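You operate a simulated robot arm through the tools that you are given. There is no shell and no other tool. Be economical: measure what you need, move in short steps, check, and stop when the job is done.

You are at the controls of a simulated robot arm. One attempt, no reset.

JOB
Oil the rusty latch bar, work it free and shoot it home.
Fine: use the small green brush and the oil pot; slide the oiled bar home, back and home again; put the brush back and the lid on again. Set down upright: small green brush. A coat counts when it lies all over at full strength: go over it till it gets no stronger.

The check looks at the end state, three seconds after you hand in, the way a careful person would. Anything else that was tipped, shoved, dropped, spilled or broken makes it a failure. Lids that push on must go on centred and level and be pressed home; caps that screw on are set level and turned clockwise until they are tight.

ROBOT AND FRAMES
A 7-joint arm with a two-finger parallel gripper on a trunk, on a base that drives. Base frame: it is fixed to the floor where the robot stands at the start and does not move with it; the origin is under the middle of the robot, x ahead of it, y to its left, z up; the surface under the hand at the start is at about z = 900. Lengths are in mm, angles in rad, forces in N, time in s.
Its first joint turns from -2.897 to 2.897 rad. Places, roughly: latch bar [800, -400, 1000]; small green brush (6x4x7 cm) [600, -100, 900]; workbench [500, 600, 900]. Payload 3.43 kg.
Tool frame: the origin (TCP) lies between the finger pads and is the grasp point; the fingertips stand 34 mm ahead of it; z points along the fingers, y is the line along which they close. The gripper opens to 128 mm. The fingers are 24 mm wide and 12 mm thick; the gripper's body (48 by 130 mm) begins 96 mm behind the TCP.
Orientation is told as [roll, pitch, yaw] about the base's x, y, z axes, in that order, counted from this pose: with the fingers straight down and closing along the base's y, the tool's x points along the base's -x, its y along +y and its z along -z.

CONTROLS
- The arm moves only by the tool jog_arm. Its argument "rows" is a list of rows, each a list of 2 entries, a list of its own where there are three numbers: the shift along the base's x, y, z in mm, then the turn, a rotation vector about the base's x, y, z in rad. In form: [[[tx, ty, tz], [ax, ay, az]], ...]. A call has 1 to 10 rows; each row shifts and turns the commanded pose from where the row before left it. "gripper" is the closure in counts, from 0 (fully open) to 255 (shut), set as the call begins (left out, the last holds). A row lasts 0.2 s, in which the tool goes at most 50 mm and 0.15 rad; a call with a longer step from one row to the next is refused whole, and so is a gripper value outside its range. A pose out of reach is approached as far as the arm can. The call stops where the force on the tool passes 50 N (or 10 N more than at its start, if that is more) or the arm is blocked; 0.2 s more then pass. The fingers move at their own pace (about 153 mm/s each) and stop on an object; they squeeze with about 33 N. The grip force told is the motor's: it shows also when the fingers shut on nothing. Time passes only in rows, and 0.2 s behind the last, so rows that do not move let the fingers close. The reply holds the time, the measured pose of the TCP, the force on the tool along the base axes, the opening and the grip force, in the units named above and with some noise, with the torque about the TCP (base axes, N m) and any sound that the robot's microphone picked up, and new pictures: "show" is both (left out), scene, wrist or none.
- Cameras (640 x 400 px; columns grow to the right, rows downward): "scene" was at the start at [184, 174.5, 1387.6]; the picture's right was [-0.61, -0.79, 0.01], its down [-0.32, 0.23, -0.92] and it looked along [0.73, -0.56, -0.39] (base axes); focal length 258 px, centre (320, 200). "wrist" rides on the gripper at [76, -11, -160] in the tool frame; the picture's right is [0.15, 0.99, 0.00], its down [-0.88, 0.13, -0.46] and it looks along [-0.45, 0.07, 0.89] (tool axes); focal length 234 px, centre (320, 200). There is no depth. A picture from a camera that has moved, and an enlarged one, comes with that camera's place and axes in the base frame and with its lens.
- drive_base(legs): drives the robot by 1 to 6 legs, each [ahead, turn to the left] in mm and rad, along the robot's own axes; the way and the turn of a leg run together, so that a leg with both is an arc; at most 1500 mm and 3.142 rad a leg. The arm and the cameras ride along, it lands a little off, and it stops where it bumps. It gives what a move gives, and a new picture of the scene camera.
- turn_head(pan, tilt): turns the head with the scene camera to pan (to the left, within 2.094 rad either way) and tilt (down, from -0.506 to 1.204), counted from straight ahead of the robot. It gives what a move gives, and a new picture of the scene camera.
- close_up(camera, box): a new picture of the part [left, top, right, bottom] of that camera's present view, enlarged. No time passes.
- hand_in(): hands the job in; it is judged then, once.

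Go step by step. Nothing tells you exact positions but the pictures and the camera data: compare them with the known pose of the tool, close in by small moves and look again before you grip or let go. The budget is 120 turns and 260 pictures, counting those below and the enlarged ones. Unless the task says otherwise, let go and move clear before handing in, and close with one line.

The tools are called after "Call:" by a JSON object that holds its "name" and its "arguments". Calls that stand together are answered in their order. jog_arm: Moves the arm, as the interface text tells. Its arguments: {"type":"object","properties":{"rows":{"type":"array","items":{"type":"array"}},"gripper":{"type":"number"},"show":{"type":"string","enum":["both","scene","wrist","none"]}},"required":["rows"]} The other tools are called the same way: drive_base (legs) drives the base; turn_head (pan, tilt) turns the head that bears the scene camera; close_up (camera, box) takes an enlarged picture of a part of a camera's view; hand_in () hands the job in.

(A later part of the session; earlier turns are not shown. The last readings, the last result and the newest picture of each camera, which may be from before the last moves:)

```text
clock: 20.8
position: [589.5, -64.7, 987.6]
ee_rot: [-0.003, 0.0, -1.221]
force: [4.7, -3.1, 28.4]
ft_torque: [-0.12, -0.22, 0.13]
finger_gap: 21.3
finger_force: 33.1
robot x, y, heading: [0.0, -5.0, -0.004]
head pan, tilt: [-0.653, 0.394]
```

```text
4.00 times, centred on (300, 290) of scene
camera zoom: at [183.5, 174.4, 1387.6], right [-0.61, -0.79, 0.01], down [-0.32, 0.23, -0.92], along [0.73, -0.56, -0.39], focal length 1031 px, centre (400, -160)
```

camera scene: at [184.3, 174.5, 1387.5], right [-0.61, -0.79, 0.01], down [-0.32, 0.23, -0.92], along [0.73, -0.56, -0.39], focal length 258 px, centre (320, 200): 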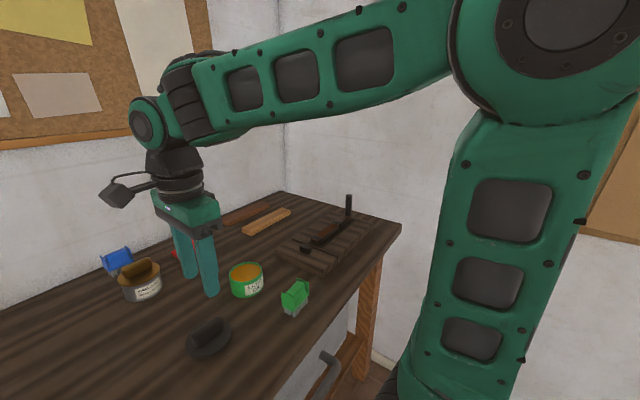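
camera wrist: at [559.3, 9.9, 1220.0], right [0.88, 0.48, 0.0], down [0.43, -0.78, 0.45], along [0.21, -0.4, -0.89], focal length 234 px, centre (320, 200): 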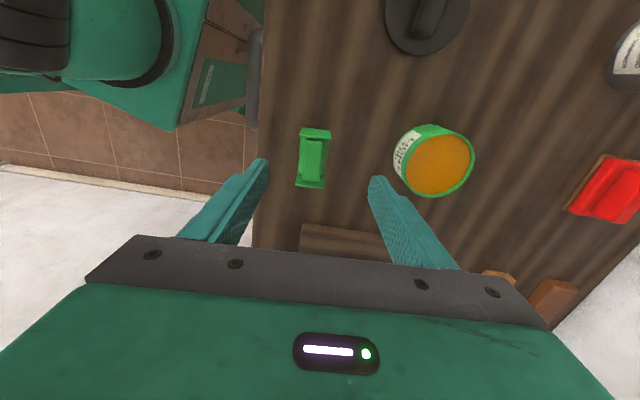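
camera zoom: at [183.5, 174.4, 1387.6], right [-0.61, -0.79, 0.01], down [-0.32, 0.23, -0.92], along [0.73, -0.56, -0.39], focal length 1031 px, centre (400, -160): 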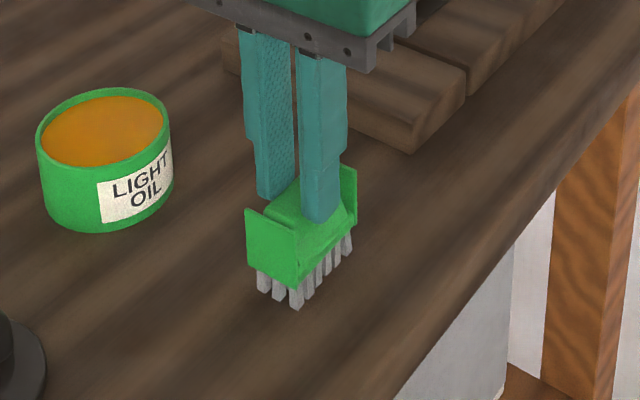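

The brush is held with its bristle ends about 88 mm below the TCP (put-back pose: TCP ≈ (589, -65, 988), yaw -1.22). I lift it and go over the pot.

Call:
{"name": "jog_arm", "arguments": {"rows": [[[0, 0, 10], [0, 0, 0]], [[0, 0, 40], [0, 0, 0]], [[0, 0, 45], [0, 0, 0]], [[35, 15, 0], [0, 0, 0]], [[35, 15, 0], [0, 0, 0]], [[35, 16, 0], [0, 0, 0]], [[35, 16, 0], [0, 0, 0]], [[0, 0, -15], [0, 0, 0]], [[0, 0, 0], [0, 0, 0]]], "show": "wrist"}}

Call:
{"name": "close_up", "arguments": {"camera": "wrist", "box": [220, 100, 420, 225]}}

Call:
{"name": "close_up", "arguments": {"camera": "scene", "box": [190, 220, 310, 310]}}

```text
clock: 22.8
position: [728.7, -2.7, 1065.7]
ee_rot: [-0.004, -0.001, -1.218]
force: [-0.5, -0.2, -1.1]
ft_torque: [0.0, 0.0, 0.04]
finger_gap: 21.0
finger_force: 32.7
robot x, y, heading: [3.3, -4.9, -0.003]
head pan, tilt: [-0.653, 0.394]
camera wrist: at [692.3, 64.9, 1224.9], right [0.88, 0.48, 0.0], down [0.43, -0.78, 0.45], along [0.21, -0.4, -0.89], focal length 234 px, centre (320, 200)
```

wrist: 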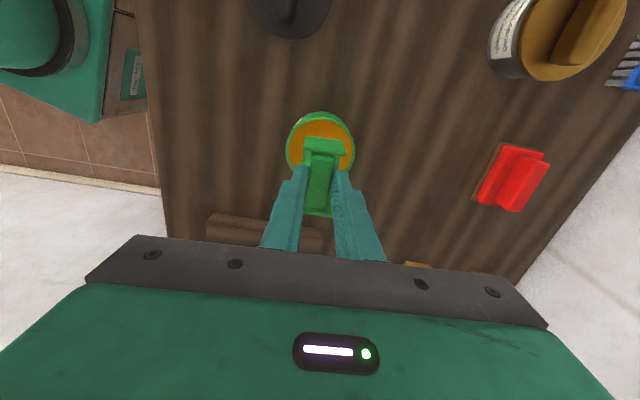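

```text
3.20 times, centred on (320, 162) of wrist
camera zoom: at [692.3, 64.9, 1224.9], right [0.88, 0.48, 0.0], down [0.43, -0.78, 0.45], along [0.21, -0.4, -0.89], focal length 749 px, centre (320, 320)
```

zoom: 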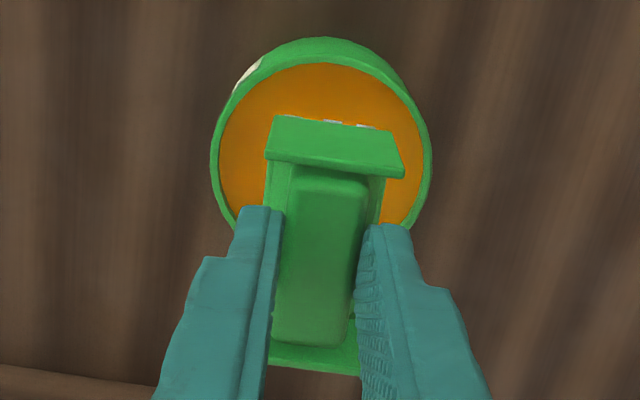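

```text
4.44 times, centred on (250, 265) of scene
camera zoom: at [184.1, 174.4, 1387.5], right [-0.61, -0.79, 0.01], down [-0.32, 0.23, -0.92], along [0.73, -0.56, -0.39], focal length 1145 px, centre (631, -89)
```

zoom: 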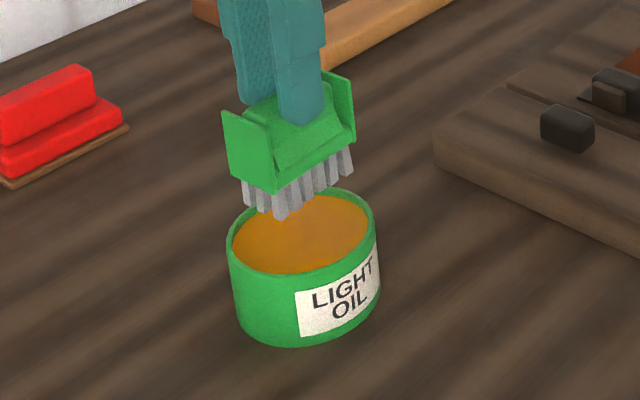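

The brush is centred over the pot. I lower so the bristles dip into the oil by about 10 mm.

Call:
{"name": "jog_arm", "arguments": {"rows": [[[-1, 0, -20], [0, 0, 0]], [[0, 0, -10], [0, 0, 0]], [[0, 0, -6], [0, 0, 0]], [[0, 0, 0], [0, 0, 0]]], "show": "none"}}

Call:
{"name": "close_up", "arguments": {"camera": "scene", "box": [190, 220, 310, 310]}}

Call:
{"name": "close_up", "arguments": {"camera": "wrist", "box": [220, 100, 420, 225]}}

```text
clock: 23.8
position: [728.1, -3.6, 1029.7]
ee_rot: [0.001, -0.001, -1.221]
force: [1.2, 1.2, 29.3]
ft_torque: [0.0, -0.09, -0.01]
finger_gap: 21.5
finger_force: 32.8
robot x, y, heading: [0.5, -1.0, 0.001]
head pan, tilt: [-0.653, 0.394]
```

```text
4.44 times, centred on (250, 265) of scene
camera zoom: at [183.1, 174.4, 1387.7], right [-0.61, -0.79, 0.01], down [-0.32, 0.23, -0.92], along [0.73, -0.56, -0.39], focal length 1145 px, centre (631, -89)
```

zoom: 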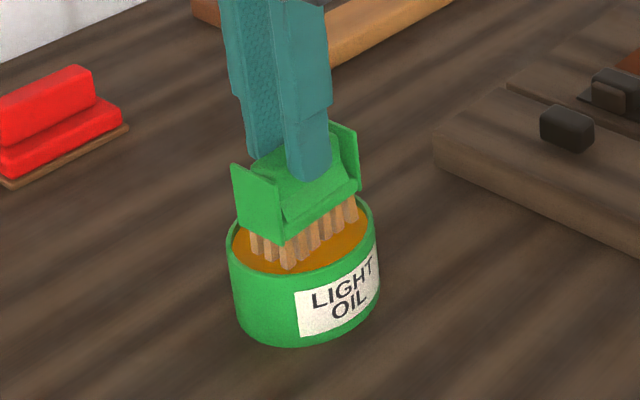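

```text
3.20 times, centred on (320, 162) of wrist
camera zoom: at [691.0, 64.4, 1188.6], right [0.88, 0.48, 0.0], down [0.43, -0.78, 0.46], along [0.22, -0.4, -0.89], focal length 749 px, centre (320, 320)
```

zoom: 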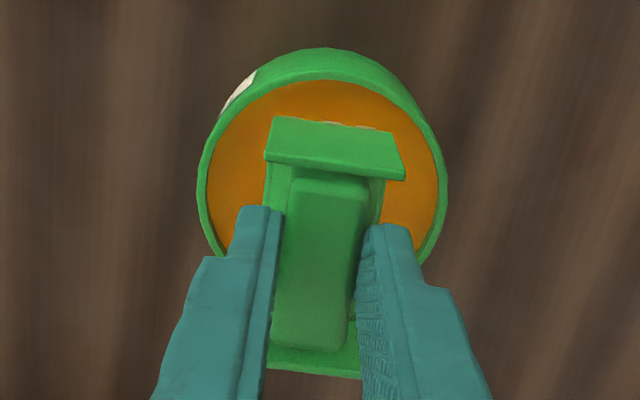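

The bristles have taken oil (contact at the surface, z≈942). I lift, pause over the pot, then carry the brush over the latch bar.

Call:
{"name": "jog_arm", "arguments": {"rows": [[[0, 0, 8], [0, 0, 0]], [[0, 0, 25], [0, 0, 0]], [[0, 0, 40], [0, 0, 0]], [[5, -45, 0], [0, 0, 0]], [[5, -45, 0], [0, 0, 0]], [[5, -45, 0], [0, 0, 0]], [[6, -45, 0], [0, 0, 0]], [[6, -45, 0], [0, 0, 0]], [[6, -45, 0], [0, 0, 0]], [[4, -25, 0], [0, 0, 0]]], "show": "both"}}

Call:
{"name": "close_up", "arguments": {"camera": "wrist", "box": [200, 60, 440, 210]}}

Call:
{"name": "close_up", "arguments": {"camera": "scene", "box": [270, 180, 390, 280]}}

```text
clock: 26.0
position: [764.5, -298.8, 1101.7]
ee_rot: [-0.004, 0.001, -1.218]
force: [0.3, -0.1, 0.3]
ft_torque: [-0.07, -0.02, -0.03]
finger_gap: 21.0
finger_force: 33.2
robot x, y, heading: [-1.4, -4.5, 0.004]
head pan, tilt: [-0.653, 0.394]
camera scene: at [184.1, 174.6, 1387.5], right [-0.61, -0.79, 0.01], down [-0.32, 0.23, -0.92], along [0.73, -0.56, -0.39], focal length 258 px, centre (320, 200)
camera wrist: at [728.3, -231.6, 1260.8], right [0.88, 0.48, 0.0], down [0.43, -0.78, 0.45], along [0.21, -0.4, -0.89], focal length 234 px, centre (320, 200)
```

scene: 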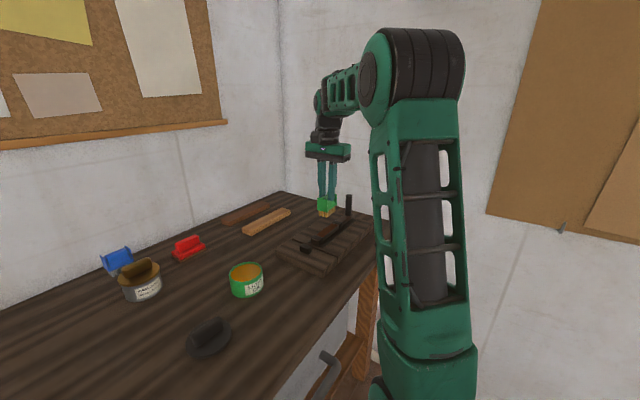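
wrist: 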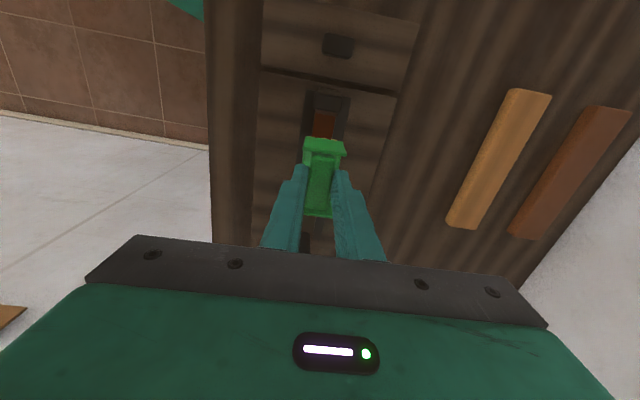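

```text
2.67 times, centred on (320, 135) of wrist
camera zoom: at [728.3, -231.6, 1260.8], right [0.88, 0.48, 0.0], down [0.43, -0.78, 0.45], along [0.21, -0.4, -0.89], focal length 624 px, centre (320, 373)
```

zoom: 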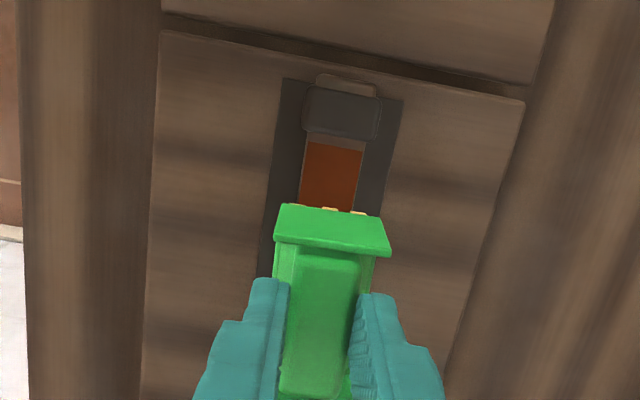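

```text
4.00 times, centred on (330, 230) of scene
camera zoom: at [184.1, 174.6, 1387.5], right [-0.61, -0.79, 0.01], down [-0.32, 0.23, -0.92], along [0.73, -0.56, -0.39], focal length 1031 px, centre (280, 80)
```

zoom: 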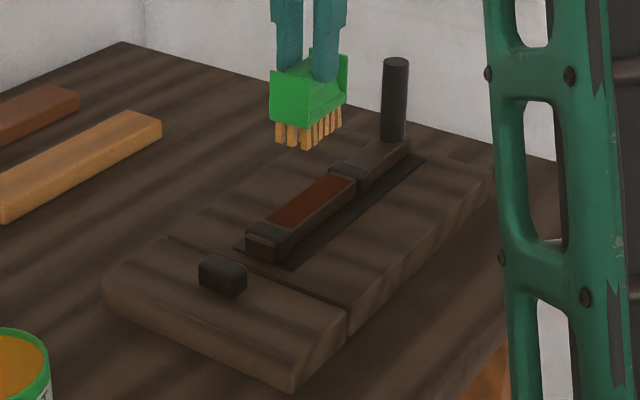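

The rusted face runs about (750.5, -259) to (783, -354) at z≈942. I centre over it, turn to match and descend gently.

Call:
{"name": "jog_arm", "arguments": {"rows": [[[2, -8, -20], [0, 0, -0.02]], [[0, 0, -20], [0, 0, 0]], [[0, 0, -15], [0, 0, 0]], [[0, 0, 0], [0, 0, 0]]], "show": "none"}}

Call:
{"name": "close_up", "arguments": {"camera": "scene", "box": [290, 190, 370, 250]}}

Call:
{"name": "close_up", "arguments": {"camera": "wrist", "box": [200, 60, 440, 210]}}

```text
clock: 27.0
position: [767.4, -304.8, 1048.6]
ee_rot: [-0.003, 0.0, -1.24]
force: [-0.4, -0.4, -0.9]
ft_torque: [0.0, -0.02, -0.01]
finger_gap: 20.8
finger_force: 33.0
robot x, y, heading: [0.2, -1.3, 0.0]
head pan, tilt: [-0.653, 0.394]
```

```text
6.67 times, centred on (330, 220) of scene
camera zoom: at [184.1, 174.4, 1387.6], right [-0.61, -0.79, 0.01], down [-0.32, 0.23, -0.92], along [0.73, -0.56, -0.39], focal length 1718 px, centre (253, 67)
```

zoom: 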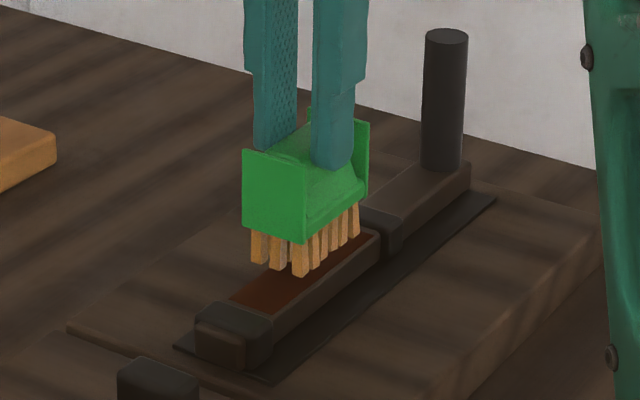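

```text
2.67 times, centred on (320, 135) of wrist
camera zoom: at [732.7, -237.5, 1206.9], right [0.89, 0.46, 0.0], down [0.41, -0.79, 0.45], along [0.21, -0.41, -0.89], focal length 624 px, centre (320, 373)
```

zoom: 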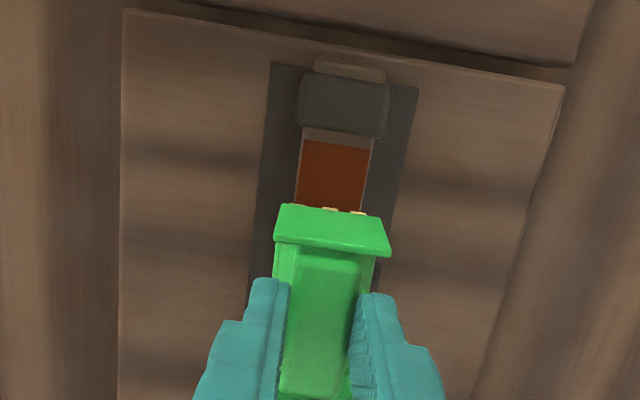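

Good alignment. I feel down for contact.

Call:
{"name": "jog_arm", "arguments": {"rows": [[[0, 0, -10], [0, 0, 0]], [[0, 0, -3], [0, 0, 0]], [[0, 0, -2], [0, 0, 0]], [[0, 0, 0], [0, 0, 0]]], "show": "none"}}

Call:
{"name": "close_up", "arguments": {"camera": "scene", "box": [290, 190, 370, 250]}}

```text
clock: 28.0
position: [767.7, -306.0, 1034.7]
ee_rot: [-0.001, 0.0, -1.238]
force: [3.8, 1.0, 29.0]
ft_torque: [-0.01, -0.14, 0.01]
finger_gap: 21.5
finger_force: 32.7
robot x, y, heading: [-0.4, -1.2, -0.005]
head pan, tilt: [-0.653, 0.394]
```

```text
6.67 times, centred on (330, 220) of scene
camera zoom: at [183.2, 174.8, 1387.6], right [-0.61, -0.79, 0.01], down [-0.32, 0.23, -0.92], along [0.73, -0.56, -0.39], focal length 1718 px, centre (253, 67)
```

zoom: 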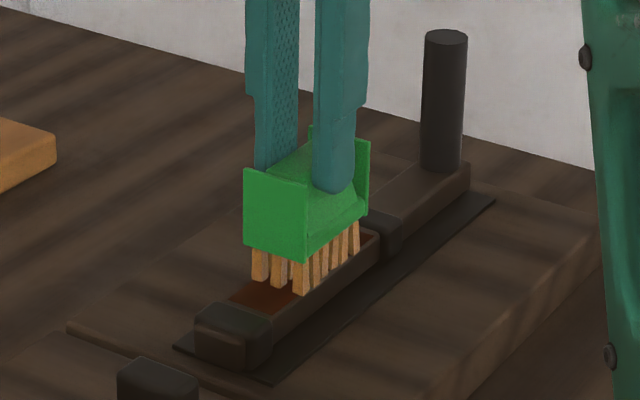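

Contact made at 1034.7 with 29 N. I ease slightly and stroke along the bar.

Call:
{"name": "jog_arm", "arguments": {"rows": [[[0, 0, 0.7], [0, 0, 0]], [[-3.2, 9.5, 0], [0, 0, 0]], [[-2.6, 7.6, 0], [0, 0, 0]], [[3.2, -9.5, 0], [0, 0, 0]], [[3.2, -9.5, 0], [0, 0, 0]], [[2.6, -7.6, 0], [0, 0, 0]], [[0, 0, 0], [0, 0, 0]]], "show": "none"}}

Call:
{"name": "close_up", "arguments": {"camera": "scene", "box": [290, 190, 370, 250]}}

Call:
{"name": "close_up", "arguments": {"camera": "wrist", "box": [200, 60, 440, 210]}}

```text
clock: 29.6
position: [771.1, -316.4, 1033.1]
ee_rot: [-0.004, 0.003, -1.239]
force: [0.2, 2.2, 8.9]
ft_torque: [0.32, 0.04, 0.03]
finger_gap: 21.3
finger_force: 32.7
robot x, y, heading: [-0.0, -6.0, 0.002]
head pan, tilt: [-0.653, 0.394]
```

```text
6.67 times, centred on (330, 220) of scene
camera zoom: at [183.8, 174.6, 1387.6], right [-0.61, -0.79, 0.01], down [-0.32, 0.23, -0.92], along [0.73, -0.56, -0.39], focal length 1718 px, centre (253, 67)
```

zoom: 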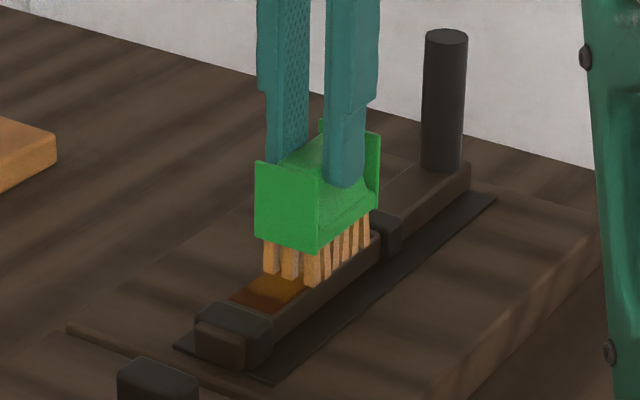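

```text
2.67 times, centred on (320, 135) of wrist
camera zoom: at [734.9, -247.2, 1193.5], right [0.89, 0.46, 0.0], down [0.41, -0.79, 0.45], along [0.21, -0.41, -0.89], focal length 624 px, centre (320, 373)
```

zoom: 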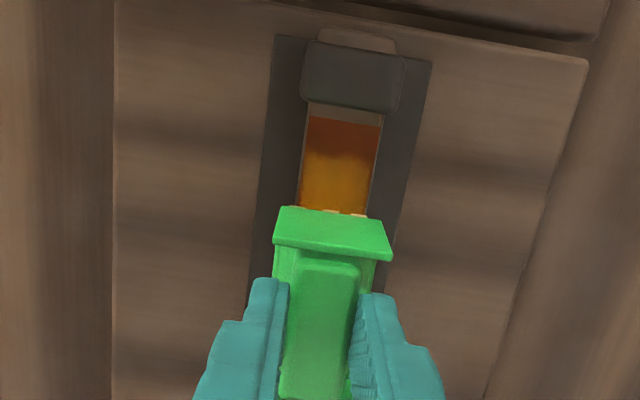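

The oil goes on well. The keeper-end strip isn't reached yet, so I stroke further that way and go over it several times.

Call:
{"name": "jog_arm", "arguments": {"rows": [[[-4.9, 14.2, 0], [0, 0, 0]], [[-4.9, 14.2, 0], [0, 0, 0]], [[-2.6, 7.6, 0], [0, 0, 0]], [[0, 0, 0], [0, 0, 0]]], "show": "none"}}

Call:
{"name": "close_up", "arguments": {"camera": "scene", "box": [290, 190, 370, 250]}}

Call:
{"name": "close_up", "arguments": {"camera": "wrist", "box": [200, 60, 440, 210]}}

```text
clock: 30.6
position: [756.9, -280.3, 1034.0]
ee_rot: [-0.003, 0.002, -1.239]
force: [0.4, 0.9, 0.7]
ft_torque: [0.12, 0.0, 0.0]
finger_gap: 21.3
finger_force: 32.8
robot x, y, heading: [1.1, -4.1, -0.0]
head pan, tilt: [-0.653, 0.394]
```

```text
6.67 times, centred on (330, 220) of scene
camera zoom: at [184.1, 174.4, 1387.6], right [-0.61, -0.79, 0.01], down [-0.32, 0.23, -0.92], along [0.73, -0.56, -0.39], focal length 1718 px, centre (253, 67)
```

zoom: 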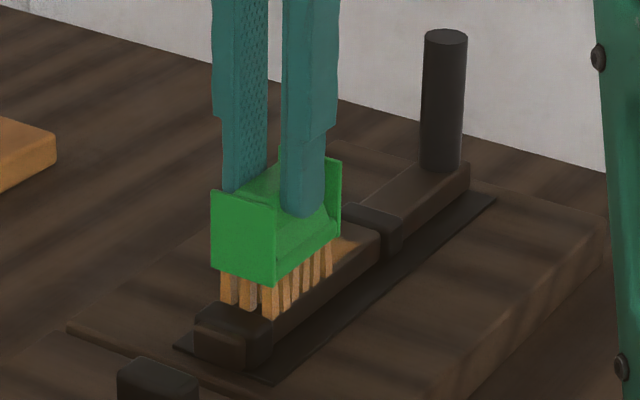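

```text
2.67 times, centred on (320, 135) of wrist
camera zoom: at [723.0, -211.8, 1193.5], right [0.89, 0.46, 0.0], down [0.41, -0.79, 0.45], along [0.21, -0.4, -0.89], focal length 624 px, centre (320, 373)
```

zoom: 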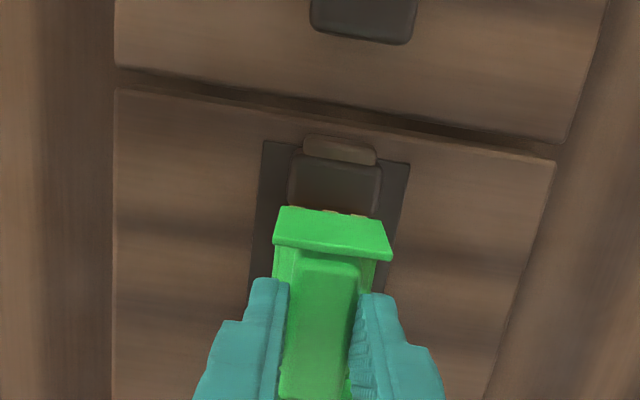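

Keeper end reached. I press slightly and stroke all the way to the post end.

Call:
{"name": "jog_arm", "arguments": {"rows": [[[0, 0, -1.2], [0, 0, 0]], [[3.2, -9.5, 0], [0, 0, 0]], [[3.2, -9.5, 0], [0, 0, 0]], [[3.2, -9.5, 0], [0, 0, 0]], [[3.2, -9.5, 0], [0, 0, 0]], [[1.0, -2.8, 0], [0, 0, 0]], [[0, 0, 0], [0, 0, 0]]], "show": "none"}}

Call:
{"name": "close_up", "arguments": {"camera": "scene", "box": [290, 190, 370, 250]}}

Call:
{"name": "close_up", "arguments": {"camera": "wrist", "box": [200, 60, 440, 210]}}

```text
clock: 32.2
position: [772.5, -319.9, 1033.6]
ee_rot: [0.0, -0.001, -1.238]
force: [-3.4, 6.1, 28.4]
ft_torque: [0.26, 0.12, 0.01]
finger_gap: 21.1
finger_force: 33.0
robot x, y, heading: [3.6, -2.0, -0.003]
head pan, tilt: [-0.653, 0.394]
```

```text
6.67 times, centred on (330, 220) of scene
camera zoom: at [182.9, 175.1, 1387.6], right [-0.61, -0.79, 0.01], down [-0.32, 0.23, -0.92], along [0.73, -0.56, -0.39], focal length 1718 px, centre (253, 67)
```

zoom: 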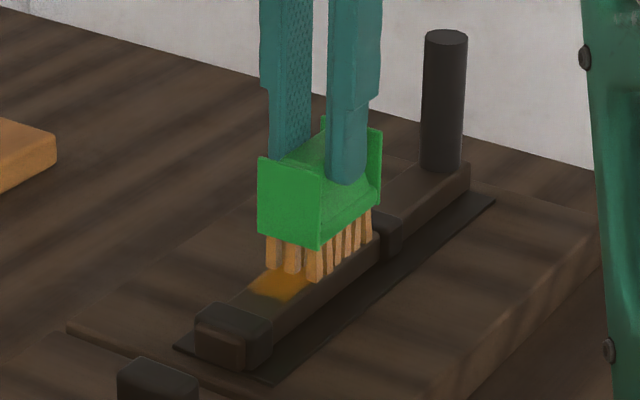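

```text
2.67 times, centred on (320, 135) of wrist
camera zoom: at [737.5, -251.2, 1192.9], right [0.89, 0.46, 0.0], down [0.41, -0.79, 0.46], along [0.21, -0.41, -0.89], focal length 624 px, centre (320, 373)
```

zoom: 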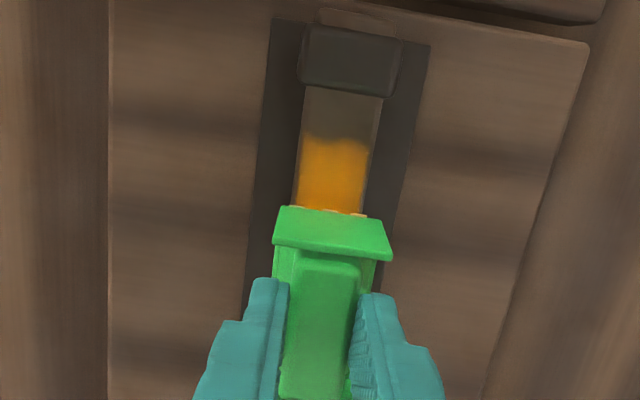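

Something changed in colour near the keeper end. I lift and look properly at the whole face.

Call:
{"name": "jog_arm", "arguments": {"rows": [[[0, 0, 20], [0, 0, 0]], [[0, 0, 40], [0, 0, 0]], [[10, -40, 30], [0, 0, 0]], [[10, -40, 20], [0, 0, 0]], [[0, 0, 0], [0, 0, 0]]], "show": "none"}}

Call:
{"name": "close_up", "arguments": {"camera": "wrist", "box": [200, 20, 440, 170]}}

Call:
{"name": "close_up", "arguments": {"camera": "scene", "box": [290, 190, 370, 250]}}

```text
refused: row 3 steps farther than a row can; nothing moved
```

```text
2.67 times, centred on (320, 95) of wrist
camera zoom: at [737.5, -251.2, 1192.9], right [0.89, 0.46, 0.0], down [0.41, -0.79, 0.46], along [0.21, -0.41, -0.89], focal length 624 px, centre (320, 480)
```

zoom: 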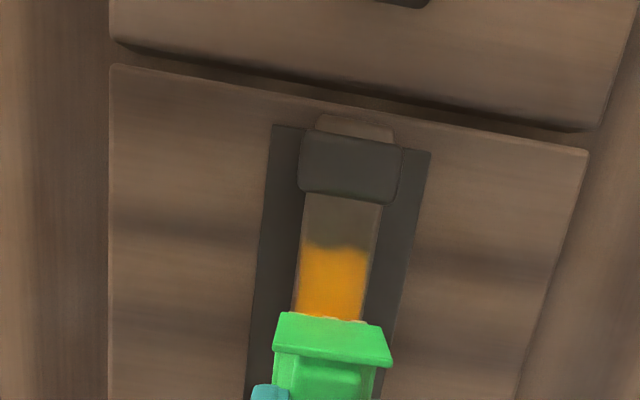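

```text
6.67 times, centred on (330, 220) of scene
camera zoom: at [182.9, 175.1, 1387.6], right [-0.61, -0.79, 0.01], down [-0.32, 0.23, -0.92], along [0.73, -0.56, -0.39], focal length 1718 px, centre (253, 67)
```

zoom: 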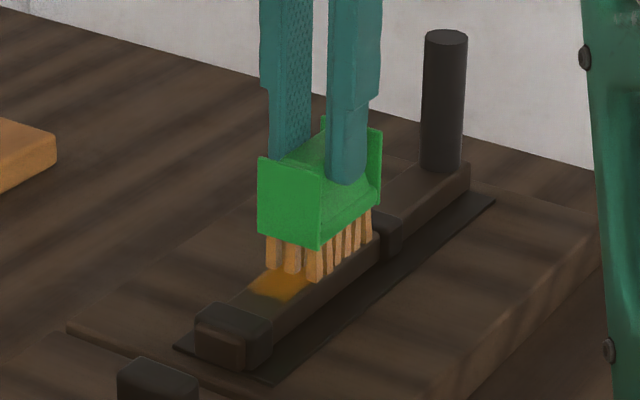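

Call:
{"name": "jog_arm", "arguments": {"rows": [[[0, 0, 20], [0, 0, 0]], [[0, 0, 40], [0, 0, 0]], [[5, -30, 30], [0, 0, 0]], [[5, -30, 20], [0, 0, 0]], [[0, 0, 0], [0, 0, 0]]], "show": "none"}}

Call:
{"name": "close_up", "arguments": {"camera": "wrist", "box": [200, 20, 440, 170]}}

Call:
{"name": "close_up", "arguments": {"camera": "scene", "box": [290, 190, 370, 250]}}

```text
clock: 33.4
position: [782.2, -379.2, 1142.1]
ee_rot: [-0.006, -0.001, -1.24]
force: [0.2, -0.9, -0.1]
ft_torque: [0.0, -0.02, 0.0]
finger_gap: 21.2
finger_force: 32.5
robot x, y, heading: [1.1, -5.0, 0.005]
head pan, tilt: [-0.653, 0.394]
```

```text
2.67 times, centred on (320, 95) of wrist
camera zoom: at [747.0, -312.1, 1301.5], right [0.89, 0.46, 0.0], down [0.41, -0.79, 0.45], along [0.21, -0.41, -0.89], focal length 624 px, centre (320, 480)
```

zoom: 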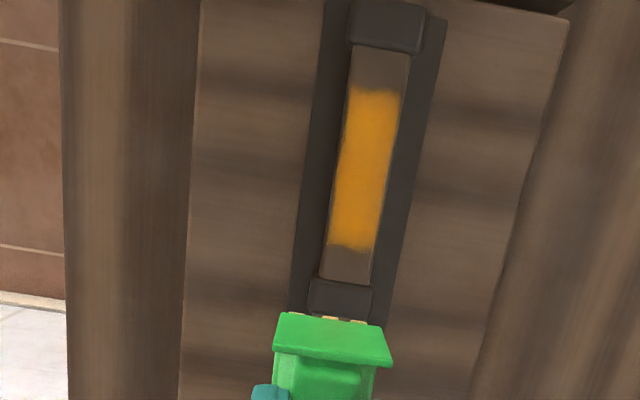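

```text
6.67 times, centred on (330, 220) of scene
camera zoom: at [184.1, 174.4, 1387.6], right [-0.61, -0.79, 0.01], down [-0.32, 0.23, -0.92], along [0.73, -0.56, -0.39], focal length 1718 px, centre (253, 67)
```

zoom: 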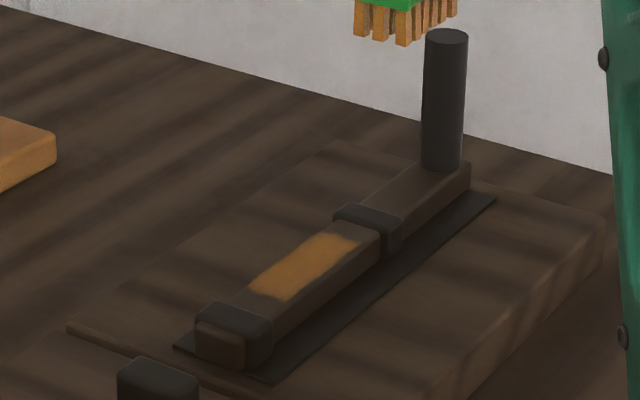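

The centre is coated, but strips at both ends (about 15 mm each) are not. I go back for more oil, then coat the ends with firm contact.

Call:
{"name": "jog_arm", "arguments": {"rows": [[[-7, 47, 0], [0, 0, 0]], [[-7, 47, 0], [0, 0, 0]], [[-7, 47, 0], [0, 0, 0]], [[-7, 47, 0], [0, 0, 0]], [[-7, 47, 0], [0, 0, 0]], [[-7, 47, 0], [0, 0, 0]], [[-7, 47, 0], [0, 0, 0.02]], [[-5.5, 47, 0], [0, 0, 0]], [[0, 0, -40], [0, 0, 0]], [[0, 0, -32], [0, 0, 0]]], "show": "none"}}

Call:
{"name": "close_up", "arguments": {"camera": "wrist", "box": [220, 100, 420, 225]}}

```text
clock: 35.6
position: [728.7, -4.5, 1067.5]
ee_rot: [-0.004, -0.001, -1.22]
force: [-0.1, -0.3, -1.1]
ft_torque: [-0.01, 0.01, 0.01]
finger_gap: 21.1
finger_force: 32.9
robot x, y, heading: [-1.4, -4.8, 0.0]
head pan, tilt: [-0.653, 0.394]
```

```text
3.20 times, centred on (320, 162) of wrist
camera zoom: at [692.0, 61.9, 1227.1], right [0.88, 0.48, 0.0], down [0.43, -0.78, 0.46], along [0.21, -0.4, -0.89], focal length 749 px, centre (320, 320)
```

zoom: 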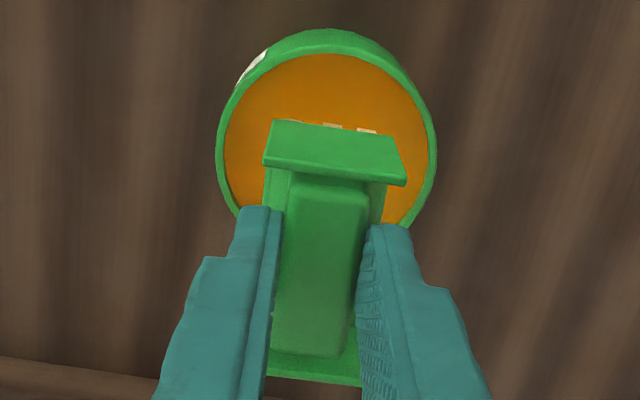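

Call:
{"name": "jog_arm", "arguments": {"rows": [[[0.5, 2.5, -20], [0, 0, 0]], [[0, 0, -14], [0, 0, 0]], [[0, 0, -3], [0, 0, 0]], [[0, 0, 0], [0, 0, 0]]], "show": "none"}}

Call:
{"name": "close_up", "arguments": {"camera": "scene", "box": [190, 220, 310, 310]}}

```text
clock: 36.6
position: [729.3, -1.6, 1032.9]
ee_rot: [-0.003, 0.001, -1.219]
force: [0.0, -0.2, -0.9]
ft_torque: [0.02, 0.02, -0.03]
finger_gap: 20.9
finger_force: 33.4
robot x, y, heading: [0.1, -6.1, -0.0]
head pan, tilt: [-0.653, 0.394]
```

```text
4.44 times, centred on (250, 265) of scene
camera zoom: at [184.1, 174.4, 1387.5], right [-0.61, -0.79, 0.01], down [-0.32, 0.23, -0.92], along [0.73, -0.56, -0.39], focal length 1145 px, centre (631, -89)
```

zoom: 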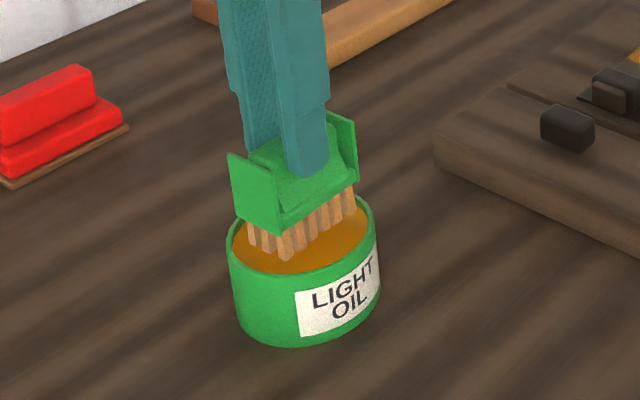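

Call:
{"name": "jog_arm", "arguments": {"rows": [[[0, 0, -2], [0, 0, 0]], [[0, 0, -1.5], [0, 0, 0]], [[0, 0, 0], [0, 0, 0]], [[0, 0, 0], [0, 0, 0]]], "show": "none"}}

Call:
{"name": "close_up", "arguments": {"camera": "scene", "box": [190, 220, 310, 310]}}

```text
clock: 37.6
position: [727.8, -3.2, 1029.9]
ee_rot: [-0.004, 0.0, -1.219]
force: [-0.2, -0.7, -0.9]
ft_torque: [0.01, -0.03, 0.01]
finger_gap: 21.2
finger_force: 32.3
robot x, y, heading: [-0.2, -6.5, 0.0]
head pan, tilt: [-0.653, 0.394]
```

```text
4.44 times, centred on (250, 265) of scene
camera zoom: at [184.1, 174.4, 1387.5], right [-0.61, -0.79, 0.01], down [-0.32, 0.23, -0.92], along [0.73, -0.56, -0.39], focal length 1145 px, centre (631, -89)
```

zoom: 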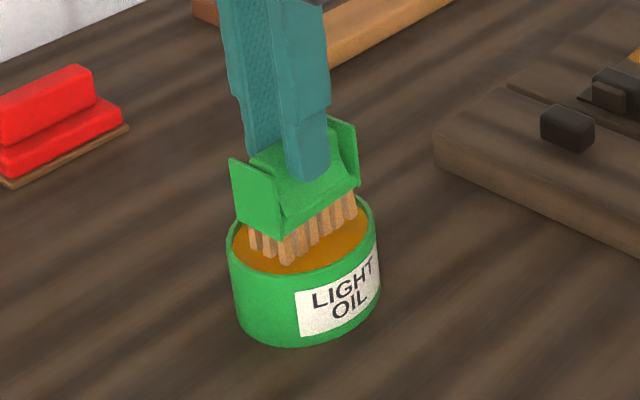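

Call:
{"name": "jog_arm", "arguments": {"rows": [[[0, 0, -2], [0, 0, 0]], [[0, 0, -1.5], [0, 0, 0]], [[0, 0, 0], [0, 0, 0]]], "show": "none"}}

Call:
{"name": "close_up", "arguments": {"camera": "scene", "box": [190, 220, 310, 310]}}

```text
clock: 38.4
position: [729.5, -0.5, 1025.4]
ee_rot: [-0.002, 0.0, -1.219]
force: [-0.6, 0.4, -0.9]
ft_torque: [0.0, -0.01, -0.02]
finger_gap: 21.1
finger_force: 33.4
robot x, y, heading: [0.9, -5.9, -0.002]
head pan, tilt: [-0.653, 0.394]
```

```text
4.44 times, centred on (250, 265) of scene
camera zoom: at [184.1, 174.4, 1387.5], right [-0.61, -0.79, 0.01], down [-0.32, 0.23, -0.92], along [0.73, -0.56, -0.39], focal length 1145 px, centre (631, -89)
```

zoom: 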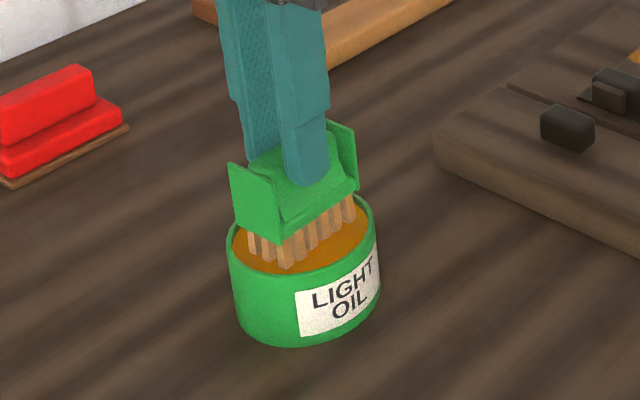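

Call:
{"name": "jog_arm", "arguments": {"rows": [[[0, 0, -3], [0, 0, 0]], [[0, 0, -3], [0, 0, 0]], [[0, 0, 0], [0, 0, 0]]], "show": "none"}}

Call:
{"name": "close_up", "arguments": {"camera": "scene", "box": [210, 230, 290, 290]}}

Call:
{"name": "close_up", "arguments": {"camera": "wrist", "box": [220, 80, 420, 205]}}

```text
clock: 39.2
position: [728.3, -2.1, 1020.0]
ee_rot: [-0.001, 0.0, -1.219]
force: [-2.4, -0.2, 29.6]
ft_torque: [-0.02, 0.06, 0.01]
finger_gap: 21.5
finger_force: 32.9
robot x, y, heading: [0.6, -2.2, -0.006]
head pan, tilt: [-0.653, 0.394]
```

```text
6.67 times, centred on (250, 260) of scene
camera zoom: at [182.9, 174.4, 1387.7], right [-0.61, -0.79, 0.01], down [-0.32, 0.23, -0.92], along [0.73, -0.56, -0.39], focal length 1718 px, centre (787, -200)
```

zoom: 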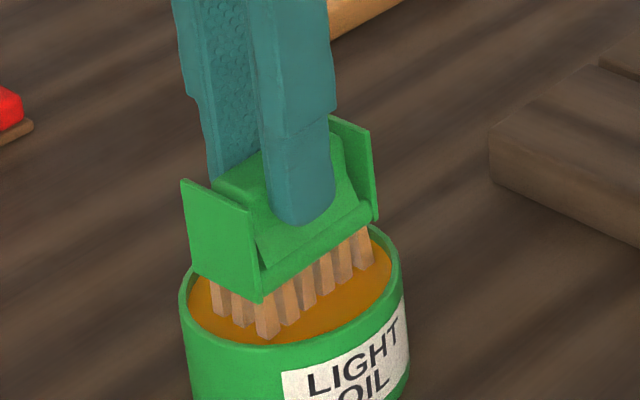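

```text
3.20 times, centred on (320, 142) of wrist
camera zoom: at [691.8, 66.2, 1180.3], right [0.88, 0.48, 0.0], down [0.43, -0.78, 0.46], along [0.22, -0.4, -0.89], focal length 749 px, centre (320, 384)
```

zoom: 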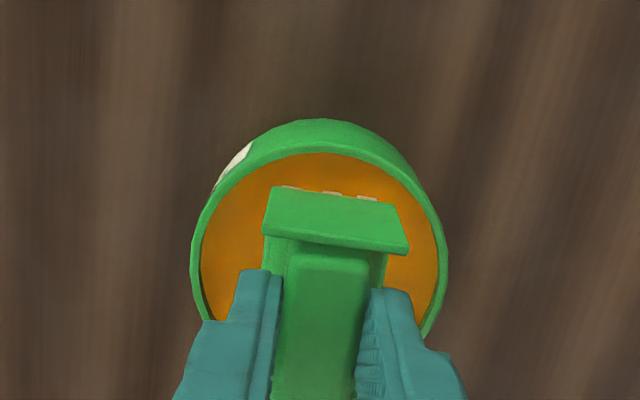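

The brush has slid up about 9 mm in the grip under pressure, so bristle tips are now ≈78 mm below the TCP; I'll press more lightly. It is reloaded; I carry it over the keeper end of the bar.

Call:
{"name": "jog_arm", "arguments": {"rows": [[[0, 0, 10], [0, 0, 0]], [[0, 0, 35], [0, 0, 0]], [[0, 0, 25], [0, 0, 0]], [[4, -46, 0], [0, 0, -0.02]], [[5, -46, 0], [0, 0, 0]], [[5, -46, 0], [0, 0, 0]], [[5, -46, 0], [0, 0, 0]], [[5, -46, 0], [0, 0, 0]], [[5, -47, -20], [0, 0, 0]], [[0, 0, -30], [0, 0, 0]]], "show": "none"}}

Call:
{"name": "jog_arm", "arguments": {"rows": [[[0, 0, -8], [0, 0, 0]], [[0, 0, 0], [0, 0, 0]]], "show": "none"}}

Call:
{"name": "close_up", "arguments": {"camera": "scene", "box": [290, 190, 370, 250]}}

Call:
{"name": "close_up", "arguments": {"camera": "wrist", "box": [200, 60, 440, 210]}}

```text
refused: row 9 steps farther than a row can; nothing moved
```

```text
clock: 39.8
position: [728.3, 0.1, 1012.3]
ee_rot: [-0.002, 0.0, -1.22]
force: [0.9, -1.3, 29.1]
ft_torque: [-0.01, -0.09, -0.01]
finger_gap: 21.1
finger_force: 32.7
robot x, y, heading: [1.9, -5.3, -0.0]
head pan, tilt: [-0.653, 0.394]
```

```text
6.67 times, centred on (330, 220) of scene
camera zoom: at [183.1, 174.4, 1387.7], right [-0.61, -0.79, 0.01], down [-0.32, 0.23, -0.92], along [0.73, -0.56, -0.39], focal length 1718 px, centre (253, 67)
```

zoom: 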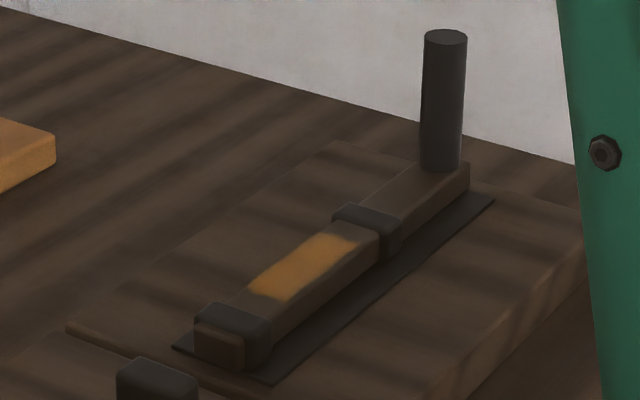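

```text
2.67 times, centred on (320, 135) of wrist
camera zoom: at [692.2, 66.4, 1171.9], right [0.88, 0.48, 0.0], down [0.43, -0.78, 0.46], along [0.22, -0.4, -0.89], focal length 624 px, centre (320, 373)
```

zoom: 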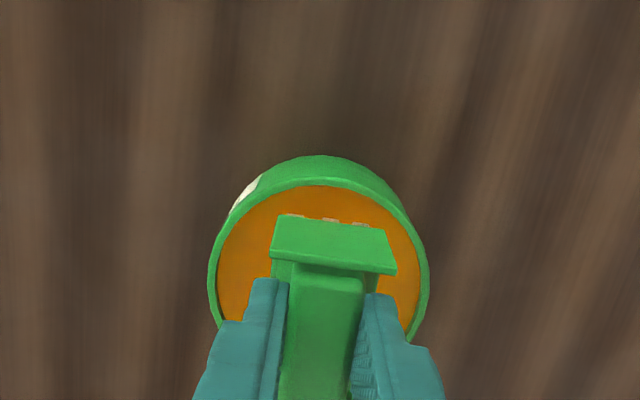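

My chained call pushed 8 mm further (first was refused); the brush merely slid deeper in the grip — tips now ≈70 mm below the TCP. I'll lift and go to the bar, one call at a time.

Call:
{"name": "jog_arm", "arguments": {"rows": [[[0, 0, 10], [0, 0, 0]], [[0, 0, 40], [0, 0, 0]], [[0, 0, 25], [0, 0, 0]], [[4, -46, 0], [0, 0, -0.02]], [[5, -46, 0], [0, 0, 0]], [[5, -46, 0], [0, 0, 0]], [[5, -46, 0], [0, 0, 0]], [[5, -46, 0], [0, 0, 0]], [[4, -47, 0], [0, 0, 0]], [[0, 0, -40], [0, 0, 0]]], "show": "none"}}

Call:
{"name": "close_up", "arguments": {"camera": "scene", "box": [290, 190, 370, 250]}}

Call:
{"name": "close_up", "arguments": {"camera": "wrist", "box": [200, 60, 440, 210]}}

```text
clock: 42.0
position: [751.4, -275.6, 1048.4]
ee_rot: [-0.003, 0.0, -1.238]
force: [0.4, 0.0, -1.1]
ft_torque: [-0.03, -0.01, 0.0]
finger_gap: 20.9
finger_force: 33.2
robot x, y, heading: [1.5, -4.8, 0.001]
head pan, tilt: [-0.653, 0.394]
```

```text
6.67 times, centred on (330, 220) of scene
camera zoom: at [183.9, 174.5, 1387.6], right [-0.61, -0.79, 0.01], down [-0.32, 0.23, -0.92], along [0.73, -0.56, -0.39], focal length 1718 px, centre (253, 67)
```

zoom: 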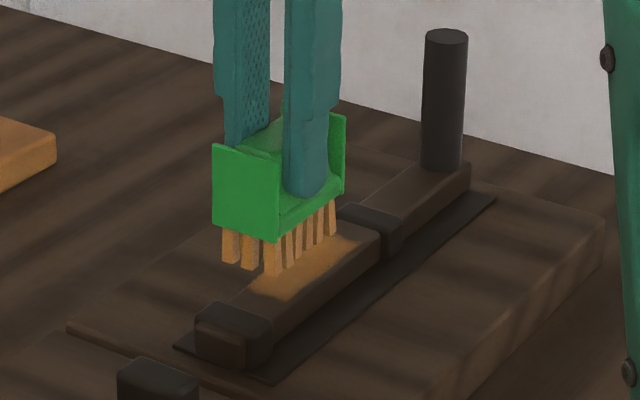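

```text
2.67 times, centred on (320, 135) of wrist
camera zoom: at [716.9, -208.2, 1207.3], right [0.89, 0.46, 0.0], down [0.41, -0.79, 0.46], along [0.21, -0.41, -0.89], focal length 624 px, centre (320, 373)
```

zoom: 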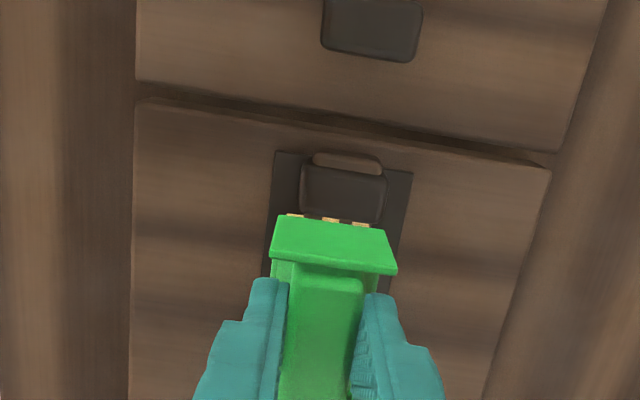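

Call:
{"name": "jog_arm", "arguments": {"rows": [[[6.5, -6.5, 0], [0, 0, 0]], [[0, 0, -20], [0, 0, 0]], [[0, 0, -5], [0, 0, 0]], [[0, 0, 0], [0, 0, 0]]], "show": "none"}}

Call:
{"name": "close_up", "arguments": {"camera": "scene", "box": [290, 190, 370, 250]}}

Call:
{"name": "close_up", "arguments": {"camera": "wrist", "box": [200, 60, 440, 210]}}

```text
clock: 43.0
position: [760.3, -284.9, 1021.5]
ee_rot: [-0.005, 0.0, -1.239]
force: [-0.3, -0.1, -0.5]
ft_torque: [-0.02, 0.0, 0.02]
finger_gap: 21.1
finger_force: 33.3
robot x, y, heading: [-0.8, -4.5, 0.0]
head pan, tilt: [-0.653, 0.394]
```

```text
6.67 times, centred on (330, 220) of scene
camera zoom: at [184.1, 174.4, 1387.6], right [-0.61, -0.79, 0.01], down [-0.32, 0.23, -0.92], along [0.73, -0.56, -0.39], focal length 1718 px, centre (253, 67)
```

zoom: 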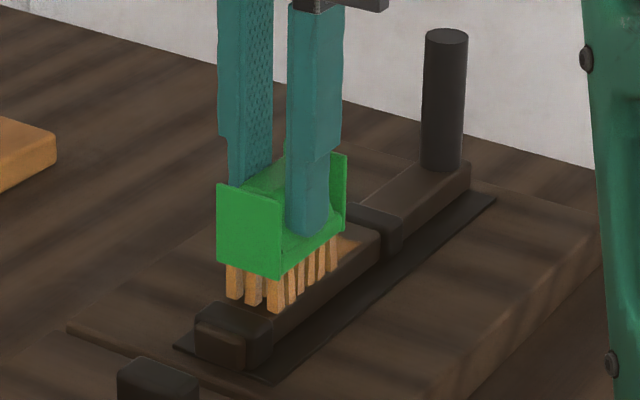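

```text
2.67 times, centred on (320, 135) of wrist
camera zoom: at [725.4, -216.8, 1180.7], right [0.89, 0.46, 0.0], down [0.41, -0.79, 0.45], along [0.21, -0.41, -0.89], focal length 624 px, centre (320, 373)
```

zoom: 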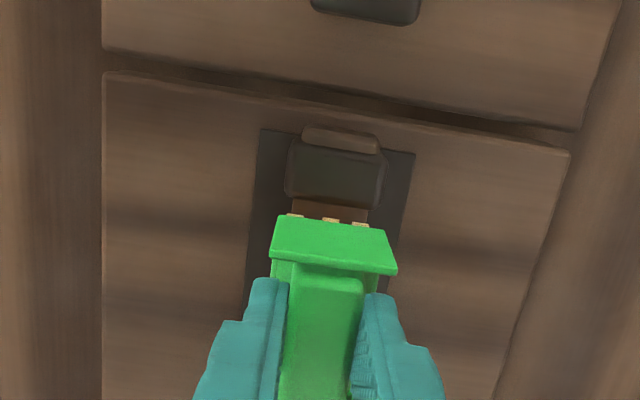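

Call:
{"name": "jog_arm", "arguments": {"rows": [[[-0.6, 1.9, -3], [0, 0, 0]], [[0, 0, -2], [0, 0, 0]], [[0, 0, 0], [0, 0, 0]]], "show": "none"}}

```text
clock: 43.8
position: [761.3, -283.6, 1017.7]
ee_rot: [-0.001, -0.002, -1.239]
force: [-5.9, -4.2, 30.2]
ft_torque: [-0.17, 0.2, -0.03]
finger_gap: 21.2
finger_force: 33.3
robot x, y, heading: [1.9, -7.1, -0.0]
head pan, tilt: [-0.653, 0.394]
```

Contact. I ease off 0.8 mm, scrub this end with short strokes, then go to the post end.

Call:
{"name": "jog_arm", "arguments": {"rows": [[[0, 0, 0.8], [0, 0, 0]], [[-1.3, 3.8, 0], [0, 0, 0]], [[3.2, -9.5, 0], [0, 0, 0]], [[-3.2, 9.5, 0], [0, 0, 0]], [[3.2, -9.5, 0], [0, 0, 0]], [[-3.2, 9.5, 0], [0, 0, 0]], [[3.2, -9.5, 0], [0, 0, 0]], [[3.2, -9.5, 0], [0, 0, 0]], [[0, 0, 0], [0, 0, 0]]], "show": "none"}}

Call:
{"name": "close_up", "arguments": {"camera": "scene", "box": [290, 190, 370, 250]}}

Call:
{"name": "close_up", "arguments": {"camera": "wrist", "box": [200, 60, 440, 210]}}

```text
clock: 45.8
position: [767.0, -299.8, 1019.7]
ee_rot: [-0.005, 0.001, -1.239]
force: [-1.5, 2.6, 6.5]
ft_torque: [0.06, 0.01, 0.06]
finger_gap: 21.5
finger_force: 33.1
robot x, y, heading: [-1.0, -1.3, -0.0]
head pan, tilt: [-0.653, 0.394]
```

```text
6.67 times, centred on (330, 220) of scene
camera zoom: at [183.8, 174.6, 1387.6], right [-0.61, -0.79, 0.01], down [-0.32, 0.23, -0.92], along [0.73, -0.56, -0.39], focal length 1718 px, centre (253, 67)
```

zoom: 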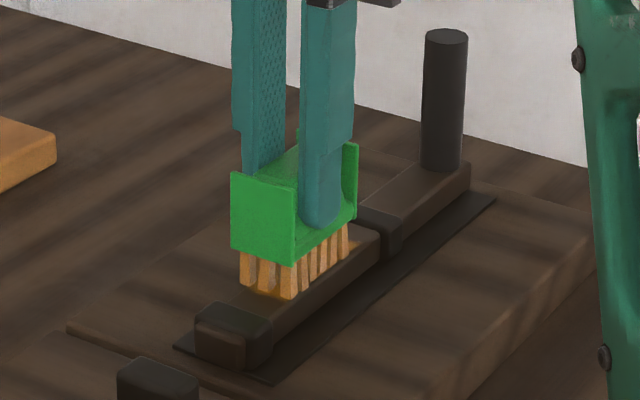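

```text
2.67 times, centred on (320, 135) of wrist
camera zoom: at [732.6, -230.5, 1177.7], right [0.89, 0.46, 0.0], down [0.41, -0.79, 0.45], along [0.21, -0.4, -0.89], focal length 624 px, centre (320, 373)
```

zoom: 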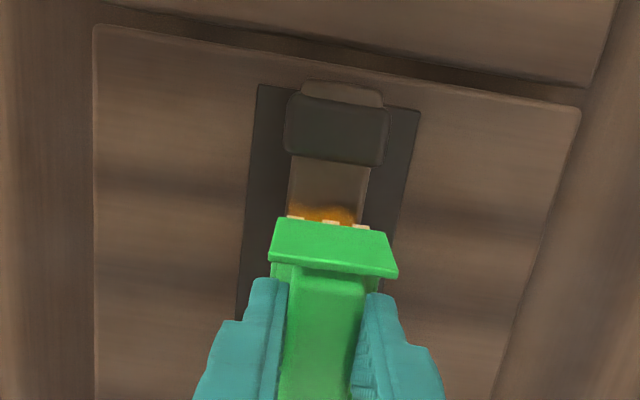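

The end strip still looks bare. I lift and inspect the face closely.

Call:
{"name": "jog_arm", "arguments": {"rows": [[[0, 0, 20], [0, 0, 0]], [[0, 0, 40], [0, 0, 0]], [[8, -30, 30], [0, 0, 0]], [[8, -35, 10], [0, 0, 0]], [[0, -15, 0], [0, 0, 0]], [[0, 0, 0], [0, 0, 0]]], "show": "none"}}

Call:
{"name": "close_up", "arguments": {"camera": "wrist", "box": [270, 10, 390, 85]}}

Call:
{"name": "close_up", "arguments": {"camera": "scene", "box": [300, 210, 350, 245]}}

```text
clock: 47.2
position: [783.4, -378.5, 1117.2]
ee_rot: [-0.005, -0.002, -1.24]
force: [-0.3, -0.6, -0.6]
ft_torque: [0.03, 0.02, 0.0]
finger_gap: 20.9
finger_force: 33.2
robot x, y, heading: [4.9, -3.6, 0.001]
head pan, tilt: [-0.653, 0.394]
```

```text
5.33 times, centred on (330, 48) of wrist
camera zoom: at [748.3, -310.8, 1277.3], right [0.89, 0.46, 0.0], down [0.41, -0.79, 0.45], along [0.21, -0.41, -0.89], focal length 1249 px, centre (267, 1013)
```

zoom: 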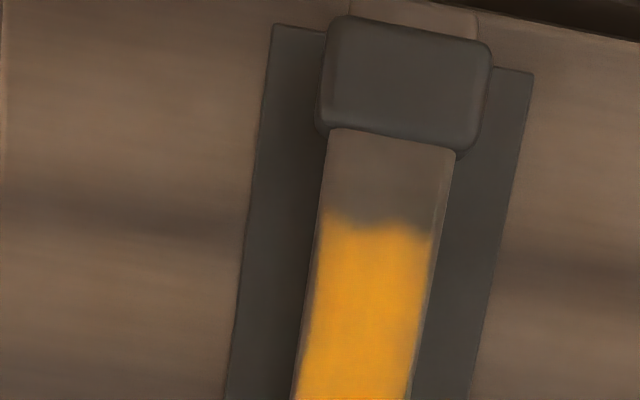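

```text
11.43 times, centred on (325, 228) of scene
camera zoom: at [184.1, 174.4, 1387.6], right [-0.61, -0.79, 0.01], down [-0.32, 0.23, -0.92], along [0.73, -0.56, -0.39], focal length 2945 px, centre (263, -114)
```

zoom: 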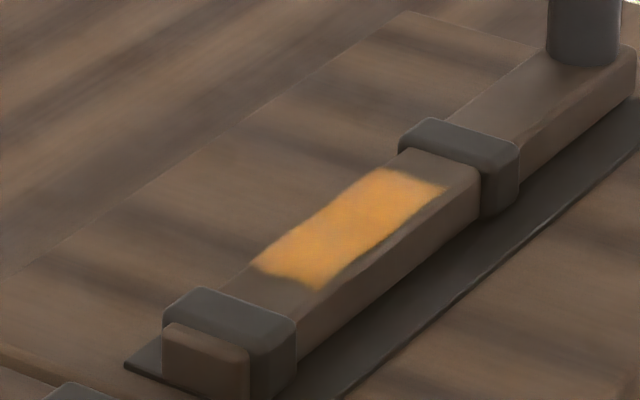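

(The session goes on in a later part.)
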